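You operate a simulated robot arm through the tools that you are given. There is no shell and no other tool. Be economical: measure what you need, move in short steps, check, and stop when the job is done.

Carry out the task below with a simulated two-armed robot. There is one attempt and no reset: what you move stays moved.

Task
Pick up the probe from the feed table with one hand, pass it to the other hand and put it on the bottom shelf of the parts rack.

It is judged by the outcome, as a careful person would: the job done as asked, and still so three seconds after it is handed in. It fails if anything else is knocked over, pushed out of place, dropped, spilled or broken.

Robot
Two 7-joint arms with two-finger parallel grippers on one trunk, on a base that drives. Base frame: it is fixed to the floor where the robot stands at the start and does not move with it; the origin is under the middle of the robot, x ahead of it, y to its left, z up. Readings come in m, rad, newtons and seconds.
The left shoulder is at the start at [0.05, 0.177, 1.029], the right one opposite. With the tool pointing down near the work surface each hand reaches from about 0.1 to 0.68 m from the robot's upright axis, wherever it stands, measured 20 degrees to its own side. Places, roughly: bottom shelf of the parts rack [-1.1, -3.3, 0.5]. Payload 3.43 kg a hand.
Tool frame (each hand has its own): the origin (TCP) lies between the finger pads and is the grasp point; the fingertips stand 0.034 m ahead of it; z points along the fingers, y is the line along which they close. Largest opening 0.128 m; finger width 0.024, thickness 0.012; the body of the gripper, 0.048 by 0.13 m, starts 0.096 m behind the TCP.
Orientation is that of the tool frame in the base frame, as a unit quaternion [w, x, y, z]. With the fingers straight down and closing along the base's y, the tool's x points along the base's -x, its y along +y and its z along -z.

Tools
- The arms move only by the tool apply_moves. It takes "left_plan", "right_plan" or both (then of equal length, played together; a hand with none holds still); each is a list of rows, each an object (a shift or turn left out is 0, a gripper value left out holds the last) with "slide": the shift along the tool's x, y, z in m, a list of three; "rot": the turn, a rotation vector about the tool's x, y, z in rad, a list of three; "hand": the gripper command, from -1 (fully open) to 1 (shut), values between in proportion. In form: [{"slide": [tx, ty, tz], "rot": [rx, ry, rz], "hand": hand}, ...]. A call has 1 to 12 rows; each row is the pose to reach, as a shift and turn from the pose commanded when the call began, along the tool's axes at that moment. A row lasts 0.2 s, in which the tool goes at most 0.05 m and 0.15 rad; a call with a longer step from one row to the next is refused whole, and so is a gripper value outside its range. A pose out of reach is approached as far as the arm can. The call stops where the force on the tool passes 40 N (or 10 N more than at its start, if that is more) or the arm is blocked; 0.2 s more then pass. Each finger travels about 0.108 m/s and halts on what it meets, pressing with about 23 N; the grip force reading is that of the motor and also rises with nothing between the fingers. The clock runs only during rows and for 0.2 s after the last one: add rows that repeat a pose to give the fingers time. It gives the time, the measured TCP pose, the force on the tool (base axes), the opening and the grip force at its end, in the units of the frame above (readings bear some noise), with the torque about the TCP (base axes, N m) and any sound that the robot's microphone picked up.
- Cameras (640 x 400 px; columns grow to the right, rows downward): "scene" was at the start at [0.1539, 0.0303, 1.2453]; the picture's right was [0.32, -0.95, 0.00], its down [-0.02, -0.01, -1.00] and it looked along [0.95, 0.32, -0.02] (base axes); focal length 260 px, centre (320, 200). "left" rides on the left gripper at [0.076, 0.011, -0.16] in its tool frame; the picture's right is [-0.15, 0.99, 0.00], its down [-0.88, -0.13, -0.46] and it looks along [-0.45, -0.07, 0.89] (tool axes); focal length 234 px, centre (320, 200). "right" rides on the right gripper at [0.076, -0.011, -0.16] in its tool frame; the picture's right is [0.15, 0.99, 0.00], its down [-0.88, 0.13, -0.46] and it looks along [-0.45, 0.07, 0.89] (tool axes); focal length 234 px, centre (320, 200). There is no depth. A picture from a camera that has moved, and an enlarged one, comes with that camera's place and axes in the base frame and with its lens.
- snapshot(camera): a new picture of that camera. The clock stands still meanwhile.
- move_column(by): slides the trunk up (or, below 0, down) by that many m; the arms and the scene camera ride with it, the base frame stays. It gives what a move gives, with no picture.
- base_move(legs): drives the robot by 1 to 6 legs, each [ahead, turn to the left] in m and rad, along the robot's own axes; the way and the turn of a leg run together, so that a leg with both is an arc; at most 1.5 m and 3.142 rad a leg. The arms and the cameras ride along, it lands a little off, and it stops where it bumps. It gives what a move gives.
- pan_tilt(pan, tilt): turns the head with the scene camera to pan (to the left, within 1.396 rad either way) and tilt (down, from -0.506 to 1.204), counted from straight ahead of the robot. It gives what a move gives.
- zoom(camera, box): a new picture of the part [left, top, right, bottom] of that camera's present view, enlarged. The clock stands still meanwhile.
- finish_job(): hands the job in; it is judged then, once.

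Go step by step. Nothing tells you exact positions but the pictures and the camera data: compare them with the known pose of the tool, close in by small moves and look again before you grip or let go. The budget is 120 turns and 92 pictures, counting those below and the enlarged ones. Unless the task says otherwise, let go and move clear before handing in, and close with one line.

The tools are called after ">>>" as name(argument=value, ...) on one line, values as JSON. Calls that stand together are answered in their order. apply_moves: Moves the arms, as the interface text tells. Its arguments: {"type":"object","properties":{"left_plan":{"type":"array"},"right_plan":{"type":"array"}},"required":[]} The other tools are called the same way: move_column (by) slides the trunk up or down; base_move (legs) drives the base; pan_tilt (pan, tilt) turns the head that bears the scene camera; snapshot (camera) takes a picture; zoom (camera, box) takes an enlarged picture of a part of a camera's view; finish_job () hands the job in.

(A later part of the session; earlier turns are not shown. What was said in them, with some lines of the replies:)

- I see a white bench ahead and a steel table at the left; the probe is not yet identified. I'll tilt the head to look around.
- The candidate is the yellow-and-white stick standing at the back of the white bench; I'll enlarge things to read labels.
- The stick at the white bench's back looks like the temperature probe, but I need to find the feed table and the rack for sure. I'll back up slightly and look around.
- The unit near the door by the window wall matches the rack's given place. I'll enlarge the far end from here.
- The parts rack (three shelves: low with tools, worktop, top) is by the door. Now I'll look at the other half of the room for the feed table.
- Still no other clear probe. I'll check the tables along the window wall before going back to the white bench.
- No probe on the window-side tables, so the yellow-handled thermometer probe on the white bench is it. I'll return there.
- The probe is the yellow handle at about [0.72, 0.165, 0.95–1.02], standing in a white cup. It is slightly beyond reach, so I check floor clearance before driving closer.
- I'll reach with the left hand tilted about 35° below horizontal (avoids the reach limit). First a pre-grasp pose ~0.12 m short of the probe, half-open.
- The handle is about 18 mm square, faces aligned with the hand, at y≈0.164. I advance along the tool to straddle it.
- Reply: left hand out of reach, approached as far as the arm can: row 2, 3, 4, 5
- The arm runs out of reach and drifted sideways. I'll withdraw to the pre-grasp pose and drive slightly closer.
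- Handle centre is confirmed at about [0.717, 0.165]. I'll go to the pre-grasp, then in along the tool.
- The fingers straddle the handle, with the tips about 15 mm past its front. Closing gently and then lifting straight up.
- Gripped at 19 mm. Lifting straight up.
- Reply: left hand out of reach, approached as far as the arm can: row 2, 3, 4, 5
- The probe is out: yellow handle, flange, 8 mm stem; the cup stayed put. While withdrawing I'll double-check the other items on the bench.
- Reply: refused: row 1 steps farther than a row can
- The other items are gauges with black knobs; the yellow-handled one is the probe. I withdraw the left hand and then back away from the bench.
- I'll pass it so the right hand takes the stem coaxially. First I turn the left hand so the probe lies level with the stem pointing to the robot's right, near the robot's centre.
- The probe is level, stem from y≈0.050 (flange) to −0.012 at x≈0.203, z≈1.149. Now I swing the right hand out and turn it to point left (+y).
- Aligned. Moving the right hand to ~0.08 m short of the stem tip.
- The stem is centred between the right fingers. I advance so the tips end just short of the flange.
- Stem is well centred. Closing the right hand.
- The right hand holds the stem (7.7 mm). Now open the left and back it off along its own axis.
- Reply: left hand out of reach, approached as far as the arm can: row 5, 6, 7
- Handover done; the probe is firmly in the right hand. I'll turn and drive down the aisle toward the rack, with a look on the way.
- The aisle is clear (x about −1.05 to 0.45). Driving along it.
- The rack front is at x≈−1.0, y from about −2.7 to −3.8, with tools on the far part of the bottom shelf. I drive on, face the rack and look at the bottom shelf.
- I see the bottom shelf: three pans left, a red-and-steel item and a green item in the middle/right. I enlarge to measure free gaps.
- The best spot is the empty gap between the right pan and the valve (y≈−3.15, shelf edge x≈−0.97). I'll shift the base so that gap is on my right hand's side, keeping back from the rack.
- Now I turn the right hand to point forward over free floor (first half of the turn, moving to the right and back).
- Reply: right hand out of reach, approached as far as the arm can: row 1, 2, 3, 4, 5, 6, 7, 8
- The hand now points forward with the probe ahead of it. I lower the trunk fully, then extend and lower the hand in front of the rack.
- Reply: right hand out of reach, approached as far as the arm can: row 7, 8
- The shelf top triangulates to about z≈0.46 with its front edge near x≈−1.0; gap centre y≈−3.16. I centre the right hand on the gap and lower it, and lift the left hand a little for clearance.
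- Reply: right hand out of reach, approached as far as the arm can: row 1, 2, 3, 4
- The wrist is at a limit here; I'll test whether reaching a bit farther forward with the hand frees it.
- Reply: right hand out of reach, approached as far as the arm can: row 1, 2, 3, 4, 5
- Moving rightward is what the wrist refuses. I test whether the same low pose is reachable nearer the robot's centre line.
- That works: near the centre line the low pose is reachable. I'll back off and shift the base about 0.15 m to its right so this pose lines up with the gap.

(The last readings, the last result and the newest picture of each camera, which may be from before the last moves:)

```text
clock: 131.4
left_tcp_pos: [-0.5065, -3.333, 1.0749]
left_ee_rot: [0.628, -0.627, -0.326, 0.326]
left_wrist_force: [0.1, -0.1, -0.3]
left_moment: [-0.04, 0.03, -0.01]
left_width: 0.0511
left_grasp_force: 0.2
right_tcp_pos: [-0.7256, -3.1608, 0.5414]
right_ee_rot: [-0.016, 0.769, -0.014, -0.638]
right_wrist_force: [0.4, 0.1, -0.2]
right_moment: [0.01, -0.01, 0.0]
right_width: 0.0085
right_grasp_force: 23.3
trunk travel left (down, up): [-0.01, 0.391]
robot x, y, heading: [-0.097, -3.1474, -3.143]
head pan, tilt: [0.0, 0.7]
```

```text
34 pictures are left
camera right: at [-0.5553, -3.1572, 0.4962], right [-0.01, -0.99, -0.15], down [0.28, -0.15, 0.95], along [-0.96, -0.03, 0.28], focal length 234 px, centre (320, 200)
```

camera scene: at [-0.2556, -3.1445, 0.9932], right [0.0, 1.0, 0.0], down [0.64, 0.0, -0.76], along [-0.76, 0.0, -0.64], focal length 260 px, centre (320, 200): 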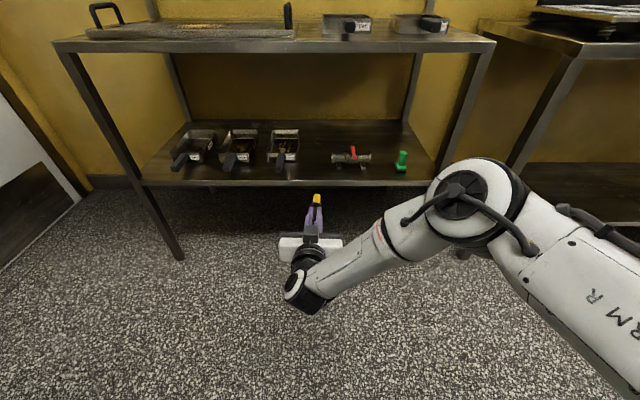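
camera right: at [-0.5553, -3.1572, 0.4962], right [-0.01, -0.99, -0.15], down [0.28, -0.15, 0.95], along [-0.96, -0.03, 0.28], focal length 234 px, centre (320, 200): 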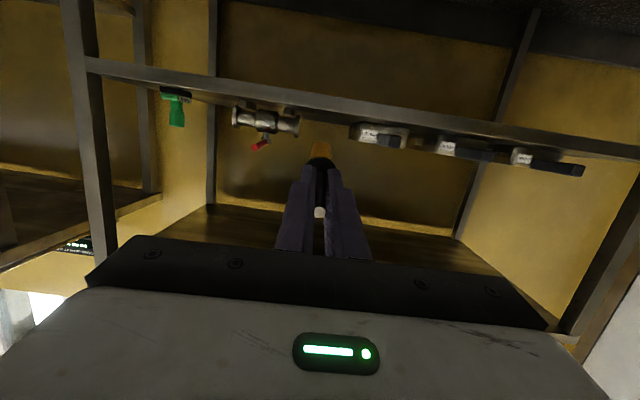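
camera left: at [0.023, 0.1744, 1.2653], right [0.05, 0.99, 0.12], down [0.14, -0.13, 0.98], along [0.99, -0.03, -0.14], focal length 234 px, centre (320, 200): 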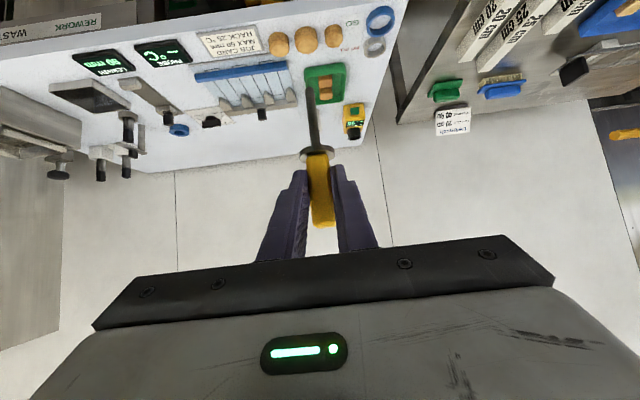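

The probe now points exactly into the gap, about 5 cm above shelf level. Driving in, in two stages.

>>> base_move(legs=[[0.2, 0.0]])

>>> snapshot(camera="right")

>>> snapshot(camera="scene")

```text
clock: 133.0
left_tcp_pos: [-0.7031, -3.3326, 1.0743]
left_ee_rot: [-0.627, 0.628, 0.327, -0.326]
left_wrist_force: [-0.2, 0.7, -0.1]
left_moment: [-0.02, 0.0, -0.03]
left_width: 0.0515
left_grasp_force: 0.0
right_tcp_pos: [-0.9238, -3.1607, 0.54]
right_ee_rot: [-0.015, 0.77, -0.014, -0.638]
right_wrist_force: [0.2, 0.0, -0.4]
right_moment: [0.02, -0.05, 0.0]
right_width: 0.0088
right_grasp_force: 22.9
trunk travel left (down, up): [-0.01, 0.391]
robot x, y, heading: [-0.2975, -3.1457, -3.136]
head pan, tilt: [0.0, 0.7]
```

```text
33 pictures are left
camera right: at [-0.7533, -3.1571, 0.4962], right [-0.01, -0.99, -0.15], down [0.28, -0.15, 0.95], along [-0.96, -0.03, 0.28], focal length 234 px, centre (320, 200)
```

right: 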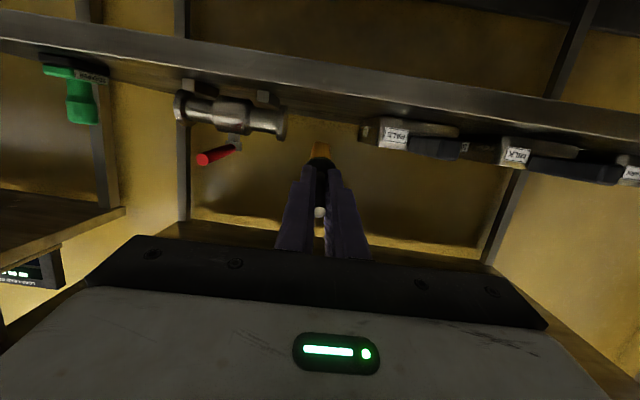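

```text
32 pictures are left
camera scene: at [-0.4535, -3.1447, 0.9932], right [0.0, 1.0, 0.0], down [0.64, 0.0, -0.76], along [-0.76, 0.0, -0.64], focal length 260 px, centre (320, 200)
```

scene: 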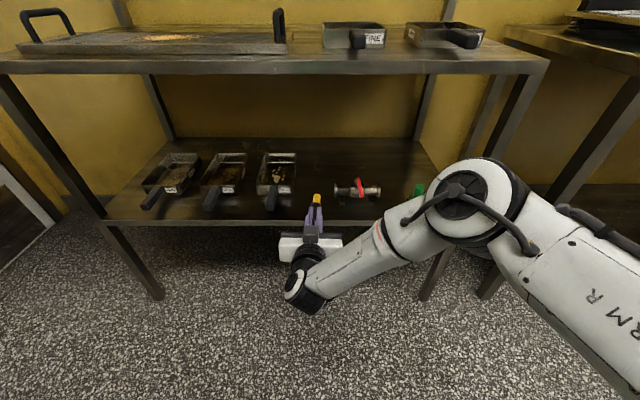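

Still well centred and clear. Driving the last 0.15 m.

>>> base_move(legs=[[0.15, 0.0]])

>>> snapshot(camera="right")

>>> snapshot(camera="scene")

```text
clock: 134.3
left_tcp_pos: [-0.8515, -3.3322, 1.0747]
left_ee_rot: [-0.628, 0.628, 0.325, -0.326]
left_wrist_force: [0.3, -0.7, -0.1]
left_moment: [0.0, -0.03, 0.01]
left_width: 0.0513
left_grasp_force: 0.0
right_tcp_pos: [-1.0739, -3.1602, 0.5424]
right_ee_rot: [-0.016, 0.769, -0.015, -0.638]
right_wrist_force: [0.1, -0.1, -1.2]
right_moment: [-0.02, -0.05, 0.0]
right_width: 0.0083
right_grasp_force: 22.2
trunk travel left (down, up): [-0.01, 0.391]
robot x, y, heading: [-0.4425, -3.1462, -3.143]
head pan, tilt: [0.0, 0.7]
```

```text
31 pictures are left
camera right: at [-0.9024, -3.1571, 0.4962], right [-0.01, -0.99, -0.15], down [0.28, -0.15, 0.95], along [-0.96, -0.03, 0.28], focal length 234 px, centre (320, 200)
```

right: 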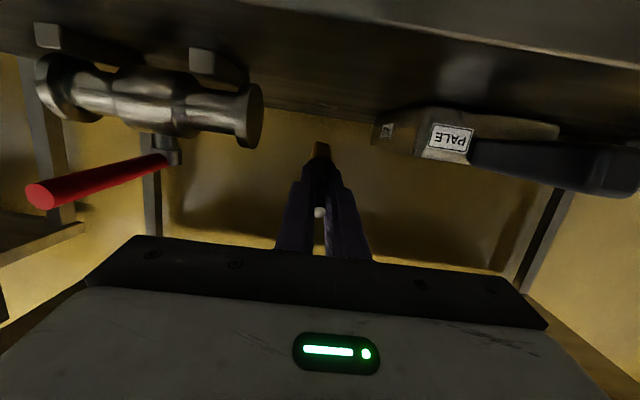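

```text
30 pictures are left
camera scene: at [-0.6026, -3.1448, 0.9932], right [0.0, 1.0, 0.0], down [0.64, 0.0, -0.76], along [-0.76, 0.0, -0.64], focal length 260 px, centre (320, 200)
```

scene: 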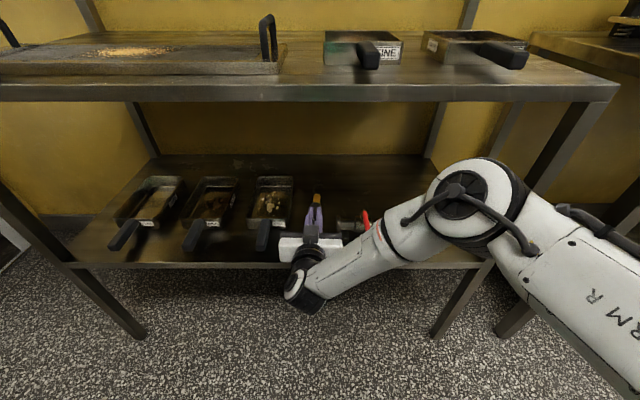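

Probe is over the shelf in the gap, fingers clear of the valve and pan. Lowering 3 cm, then checking.

>>> apply_moves(right_plan=[{"slide": [0.01, 0, 0.0018]}, {"slide": [0.02, 0, 0.0037]}, {"slide": [0.0295, 0, 0.0055]}, {"slide": [0.0295, 0, 0.0055]}])

>>> zoom(camera="right", box=[220, 60, 420, 240])

>>> zoom(camera="scene", box=[240, 160, 400, 290])

```text
clock: 135.3
left_tcp_pos: [-0.8539, -3.3328, 1.0736]
left_ee_rot: [0.628, -0.628, -0.325, 0.326]
left_wrist_force: [-0.4, 0.6, -0.1]
left_moment: [-0.02, -0.01, 0.02]
left_width: 0.0513
left_grasp_force: 0.0
right_tcp_pos: [-1.0723, -3.1608, 0.5108]
right_ee_rot: [-0.017, 0.77, -0.016, -0.638]
right_wrist_force: [-0.7, -0.3, 0.0]
right_moment: [-0.02, -0.03, -0.07]
right_width: 0.0085
right_grasp_force: 23.0
trunk travel left (down, up): [-0.01, 0.391]
robot x, y, heading: [-0.4474, -3.1465, -3.136]
head pan, tilt: [0.0, 0.7]
```

```text
2.22 times, centred on (320, 150) of right
camera zoom: at [-0.9019, -3.1573, 0.4654], right [-0.01, -0.99, -0.15], down [0.28, -0.15, 0.95], along [-0.96, -0.03, 0.28], focal length 520 px, centre (320, 311)
```

zoom: 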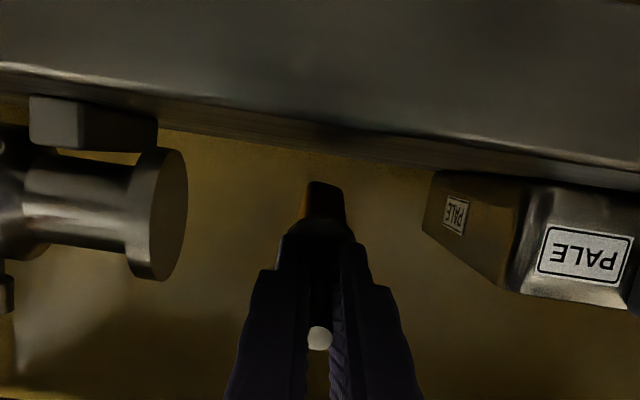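

```text
3.08 times, centred on (320, 225) of scene
camera zoom: at [-0.6027, -3.1448, 0.9932], right [0.0, 1.0, 0.0], down [0.64, 0.0, -0.76], along [-0.76, 0.0, -0.64], focal length 800 px, centre (320, 123)
```

zoom: 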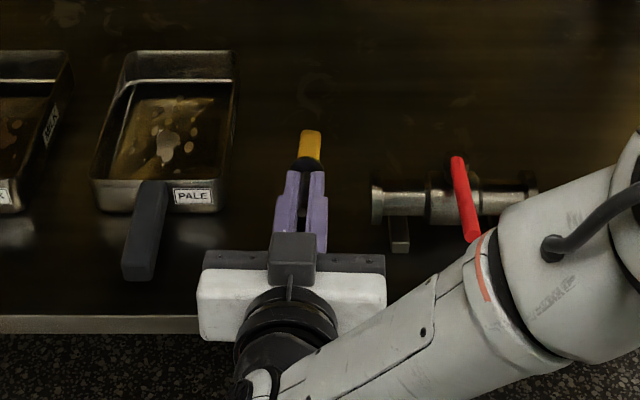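

Shelf top is about z≈0.459; the probe is ~2.4 cm above it. Lowering in small steps, watching force.

>>> apply_moves(right_plan=[{"slide": [0.0088, 0, 0.0016]}, {"slide": [0.0177, 0, 0.0033]}, {"slide": [0.0177, 0, 0.0033]}])

>>> apply_moves(right_plan=[{"slide": [0.0035, 0, 0.0007]}, {"slide": [0.0035, 0, 0.0007]}])

>>> zoom(camera="right", box=[220, 60, 420, 240])

```text
clock: 136.1
left_tcp_pos: [-0.8513, -3.3325, 1.0747]
left_ee_rot: [-0.628, 0.628, 0.325, -0.326]
left_wrist_force: [0.2, -0.3, -0.6]
left_moment: [-0.02, 0.02, -0.01]
left_width: 0.0511
left_grasp_force: 0.1
right_tcp_pos: [-1.0753, -3.1603, 0.4961]
right_ee_rot: [-0.019, 0.77, -0.017, -0.638]
right_wrist_force: [0.1, 0.1, 5.1]
right_moment: [0.03, 0.42, -0.01]
right_width: 0.0085
right_grasp_force: 22.9
trunk travel left (down, up): [-0.01, 0.391]
robot x, y, heading: [-0.4429, -3.1443, -3.145]
head pan, tilt: [0.0, 0.7]
```

```text
clock: 136.7
left_tcp_pos: [-0.8528, -3.3324, 1.0752]
left_ee_rot: [0.628, -0.627, -0.325, 0.326]
left_wrist_force: [0.8, 0.0, -0.4]
left_moment: [-0.02, 0.01, -0.01]
left_width: 0.0514
left_grasp_force: 0.2
right_tcp_pos: [-1.0747, -3.1613, 0.4927]
right_ee_rot: [-0.017, 0.771, -0.015, -0.636]
right_wrist_force: [-0.2, -0.1, 4.4]
right_moment: [0.08, 0.55, -0.33]
right_width: 0.0078
right_grasp_force: 23.5
right hand out of reach, approached as far as the arm can: row 1, 2
trunk travel left (down, up): [-0.01, 0.391]
robot x, y, heading: [-0.4455, -3.1476, -3.138]
head pan, tilt: [0.0, 0.7]
```

```text
2.22 times, centred on (320, 150) of right
camera zoom: at [-0.9025, -3.16, 0.4482], right [-0.02, -0.99, -0.15], down [0.27, -0.15, 0.95], along [-0.96, -0.02, 0.27], focal length 520 px, centre (320, 311)
```

zoom: 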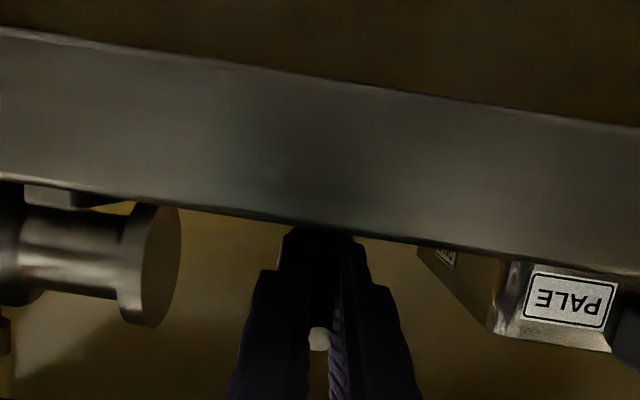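

The handle end rests on the shelf (≈5 N, moment arm ≈0.1 m) and the flange is within millimetres. Releasing slowly, only partway open.

>>> apply_moves(right_plan=[{"hand": 0.82}, {"hand": 0.75}, {"hand": 0.68}, {"hand": 0.6}, {"hand": 0.55}, {"hand": 0.55}])

>>> zoom(camera="right", box=[220, 60, 420, 240])

>>> zoom(camera="scene", box=[240, 160, 400, 290])

```text
clock: 138.1
left_tcp_pos: [-0.8518, -3.333, 1.0755]
left_ee_rot: [0.628, -0.627, -0.325, 0.326]
left_wrist_force: [0.0, -0.9, 0.8]
left_moment: [0.0, -0.01, 0.01]
left_width: 0.051
left_grasp_force: 0.0
right_tcp_pos: [-1.0737, -3.1618, 0.492]
right_ee_rot: [-0.018, 0.771, -0.016, -0.636]
right_wrist_force: [-0.6, 0.4, 0.4]
right_moment: [0.0, 0.01, 0.03]
right_width: 0.029
right_grasp_force: 0.1
trunk travel left (down, up): [-0.01, 0.391]
robot x, y, heading: [-0.4469, -3.1447, -3.146]
head pan, tilt: [0.0, 0.7]
```

```text
2.22 times, centred on (320, 150) of right
camera zoom: at [-0.9024, -3.1599, 0.4478], right [-0.02, -0.99, -0.15], down [0.27, -0.15, 0.95], along [-0.96, -0.02, 0.27], focal length 520 px, centre (320, 311)
```

zoom: 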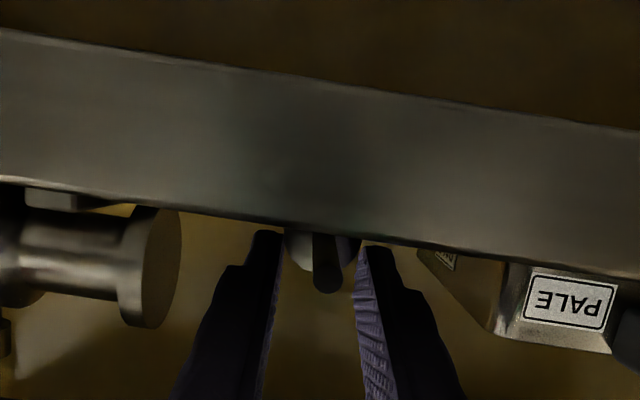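

```text
3.08 times, centred on (320, 225) of scene
camera zoom: at [-0.6026, -3.1448, 0.9932], right [0.0, 1.0, 0.0], down [0.64, 0.0, -0.76], along [-0.76, 0.0, -0.64], focal length 800 px, centre (320, 123)
```

zoom: 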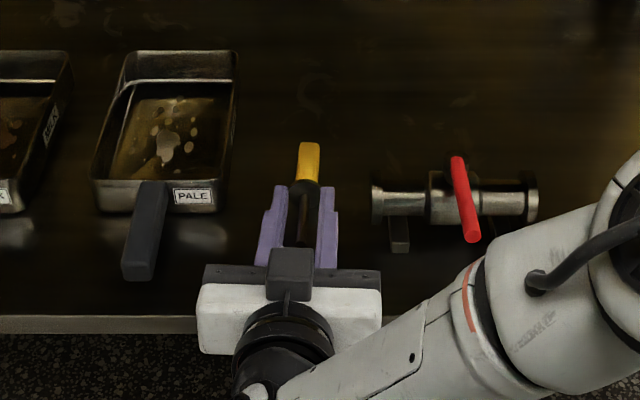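

The probe lies free on the shelf. I open slightly more and back the robot straight out.

>>> apply_moves(right_plan=[{"hand": 0.45}, {"hand": 0.38}, {"hand": 0.38}])

>>> base_move(legs=[[-0.12, 0.0]])

>>> snapshot(camera="scene")

>>> snapshot(camera="right")

```text
clock: 138.9
left_tcp_pos: [-0.8525, -3.3323, 1.0745]
left_ee_rot: [-0.627, 0.628, 0.326, -0.325]
left_wrist_force: [-0.2, -0.7, 0.2]
left_moment: [0.03, 0.03, 0.0]
left_width: 0.0512
left_grasp_force: 0.0
right_tcp_pos: [-1.0737, -3.1619, 0.4914]
right_ee_rot: [-0.018, 0.771, -0.016, -0.636]
right_wrist_force: [0.1, -0.8, 1.1]
right_moment: [0.01, -0.01, 0.0]
right_width: 0.0397
right_grasp_force: 0.0
trunk travel left (down, up): [-0.01, 0.391]
robot x, y, heading: [-0.4449, -3.1472, -3.143]
head pan, tilt: [0.0, 0.7]
```

```text
clock: 140.2
left_tcp_pos: [-0.7336, -3.3327, 1.075]
left_ee_rot: [-0.628, 0.628, 0.326, -0.325]
left_wrist_force: [0.5, -0.3, 0.1]
left_moment: [0.05, -0.02, 0.05]
left_width: 0.0512
left_grasp_force: 0.1
right_tcp_pos: [-0.9525, -3.1619, 0.4911]
right_ee_rot: [-0.018, 0.771, -0.016, -0.636]
right_wrist_force: [0.5, 0.4, -0.7]
right_moment: [0.02, 0.02, 0.01]
right_width: 0.0398
right_grasp_force: 0.1
trunk travel left (down, up): [-0.01, 0.391]
robot x, y, heading: [-0.3262, -3.148, -3.138]
head pan, tilt: [0.0, 0.7]
```

```text
24 pictures are left
camera scene: at [-0.4828, -3.1447, 0.9932], right [0.0, 1.0, 0.0], down [0.64, 0.0, -0.76], along [-0.76, 0.0, -0.64], focal length 260 px, centre (320, 200)
```

scene: 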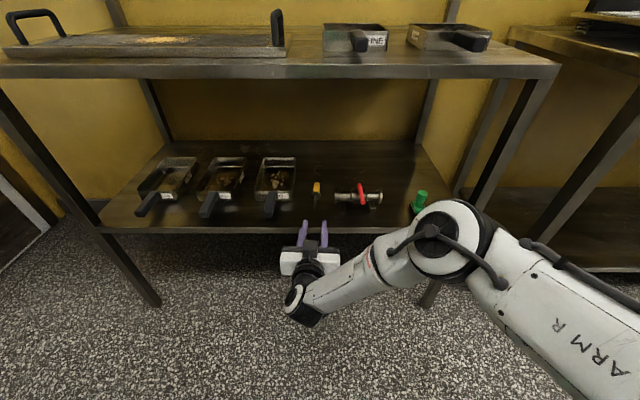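

```text
23 pictures are left
camera right: at [-0.7825, -3.1599, 0.4477], right [-0.02, -0.99, -0.15], down [0.27, -0.15, 0.95], along [-0.96, -0.02, 0.27], focal length 234 px, centre (320, 200)
```

right: 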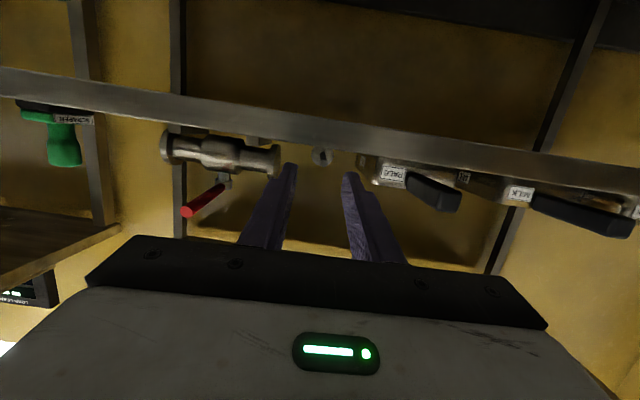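

Probe stayed in place. I back off further and take one last close look.

>>> base_move(legs=[[-0.15, 0.0]])

>>> zoom(camera="scene", box=[220, 130, 440, 260])

```text
clock: 141.5
left_tcp_pos: [-0.5841, -3.3343, 1.074]
left_ee_rot: [-0.627, 0.627, 0.326, -0.327]
left_wrist_force: [-0.2, 0.0, -0.8]
left_moment: [0.0, -0.01, 0.01]
left_width: 0.0512
left_grasp_force: 0.1
right_tcp_pos: [-0.8054, -3.1621, 0.4912]
right_ee_rot: [-0.018, 0.772, -0.016, -0.635]
right_wrist_force: [0.4, 1.4, -0.8]
right_moment: [0.04, -0.04, 0.02]
right_width: 0.0393
right_grasp_force: 0.0
trunk travel left (down, up): [-0.01, 0.391]
robot x, y, heading: [-0.1759, -3.1465, -3.136]
head pan, tilt: [0.0, 0.7]
```

```text
2.91 times, centred on (330, 195) of scene
camera zoom: at [-0.334, -3.1447, 0.9932], right [0.0, 1.0, 0.0], down [0.64, 0.0, -0.76], along [-0.76, 0.0, -0.64], focal length 756 px, centre (291, 214)
```

zoom: 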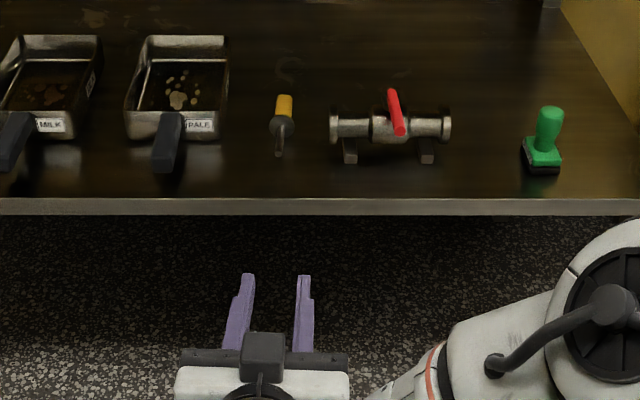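

The probe lies still on the bottom shelf, well inside the edge, and the pan and valve beside it have not moved. Both hands are clear, so I'm handing in.

>>> finish_job()

```text
The job is handed in.
```

The left hand picked the probe up, passed it to the right hand, and the right hand laid it on the bottom shelf of the parts rack; nothing else was disturbed. I took the yellow-handled stick on the white bench to be the probe and that bench to be the feed table, since neither was labelled.
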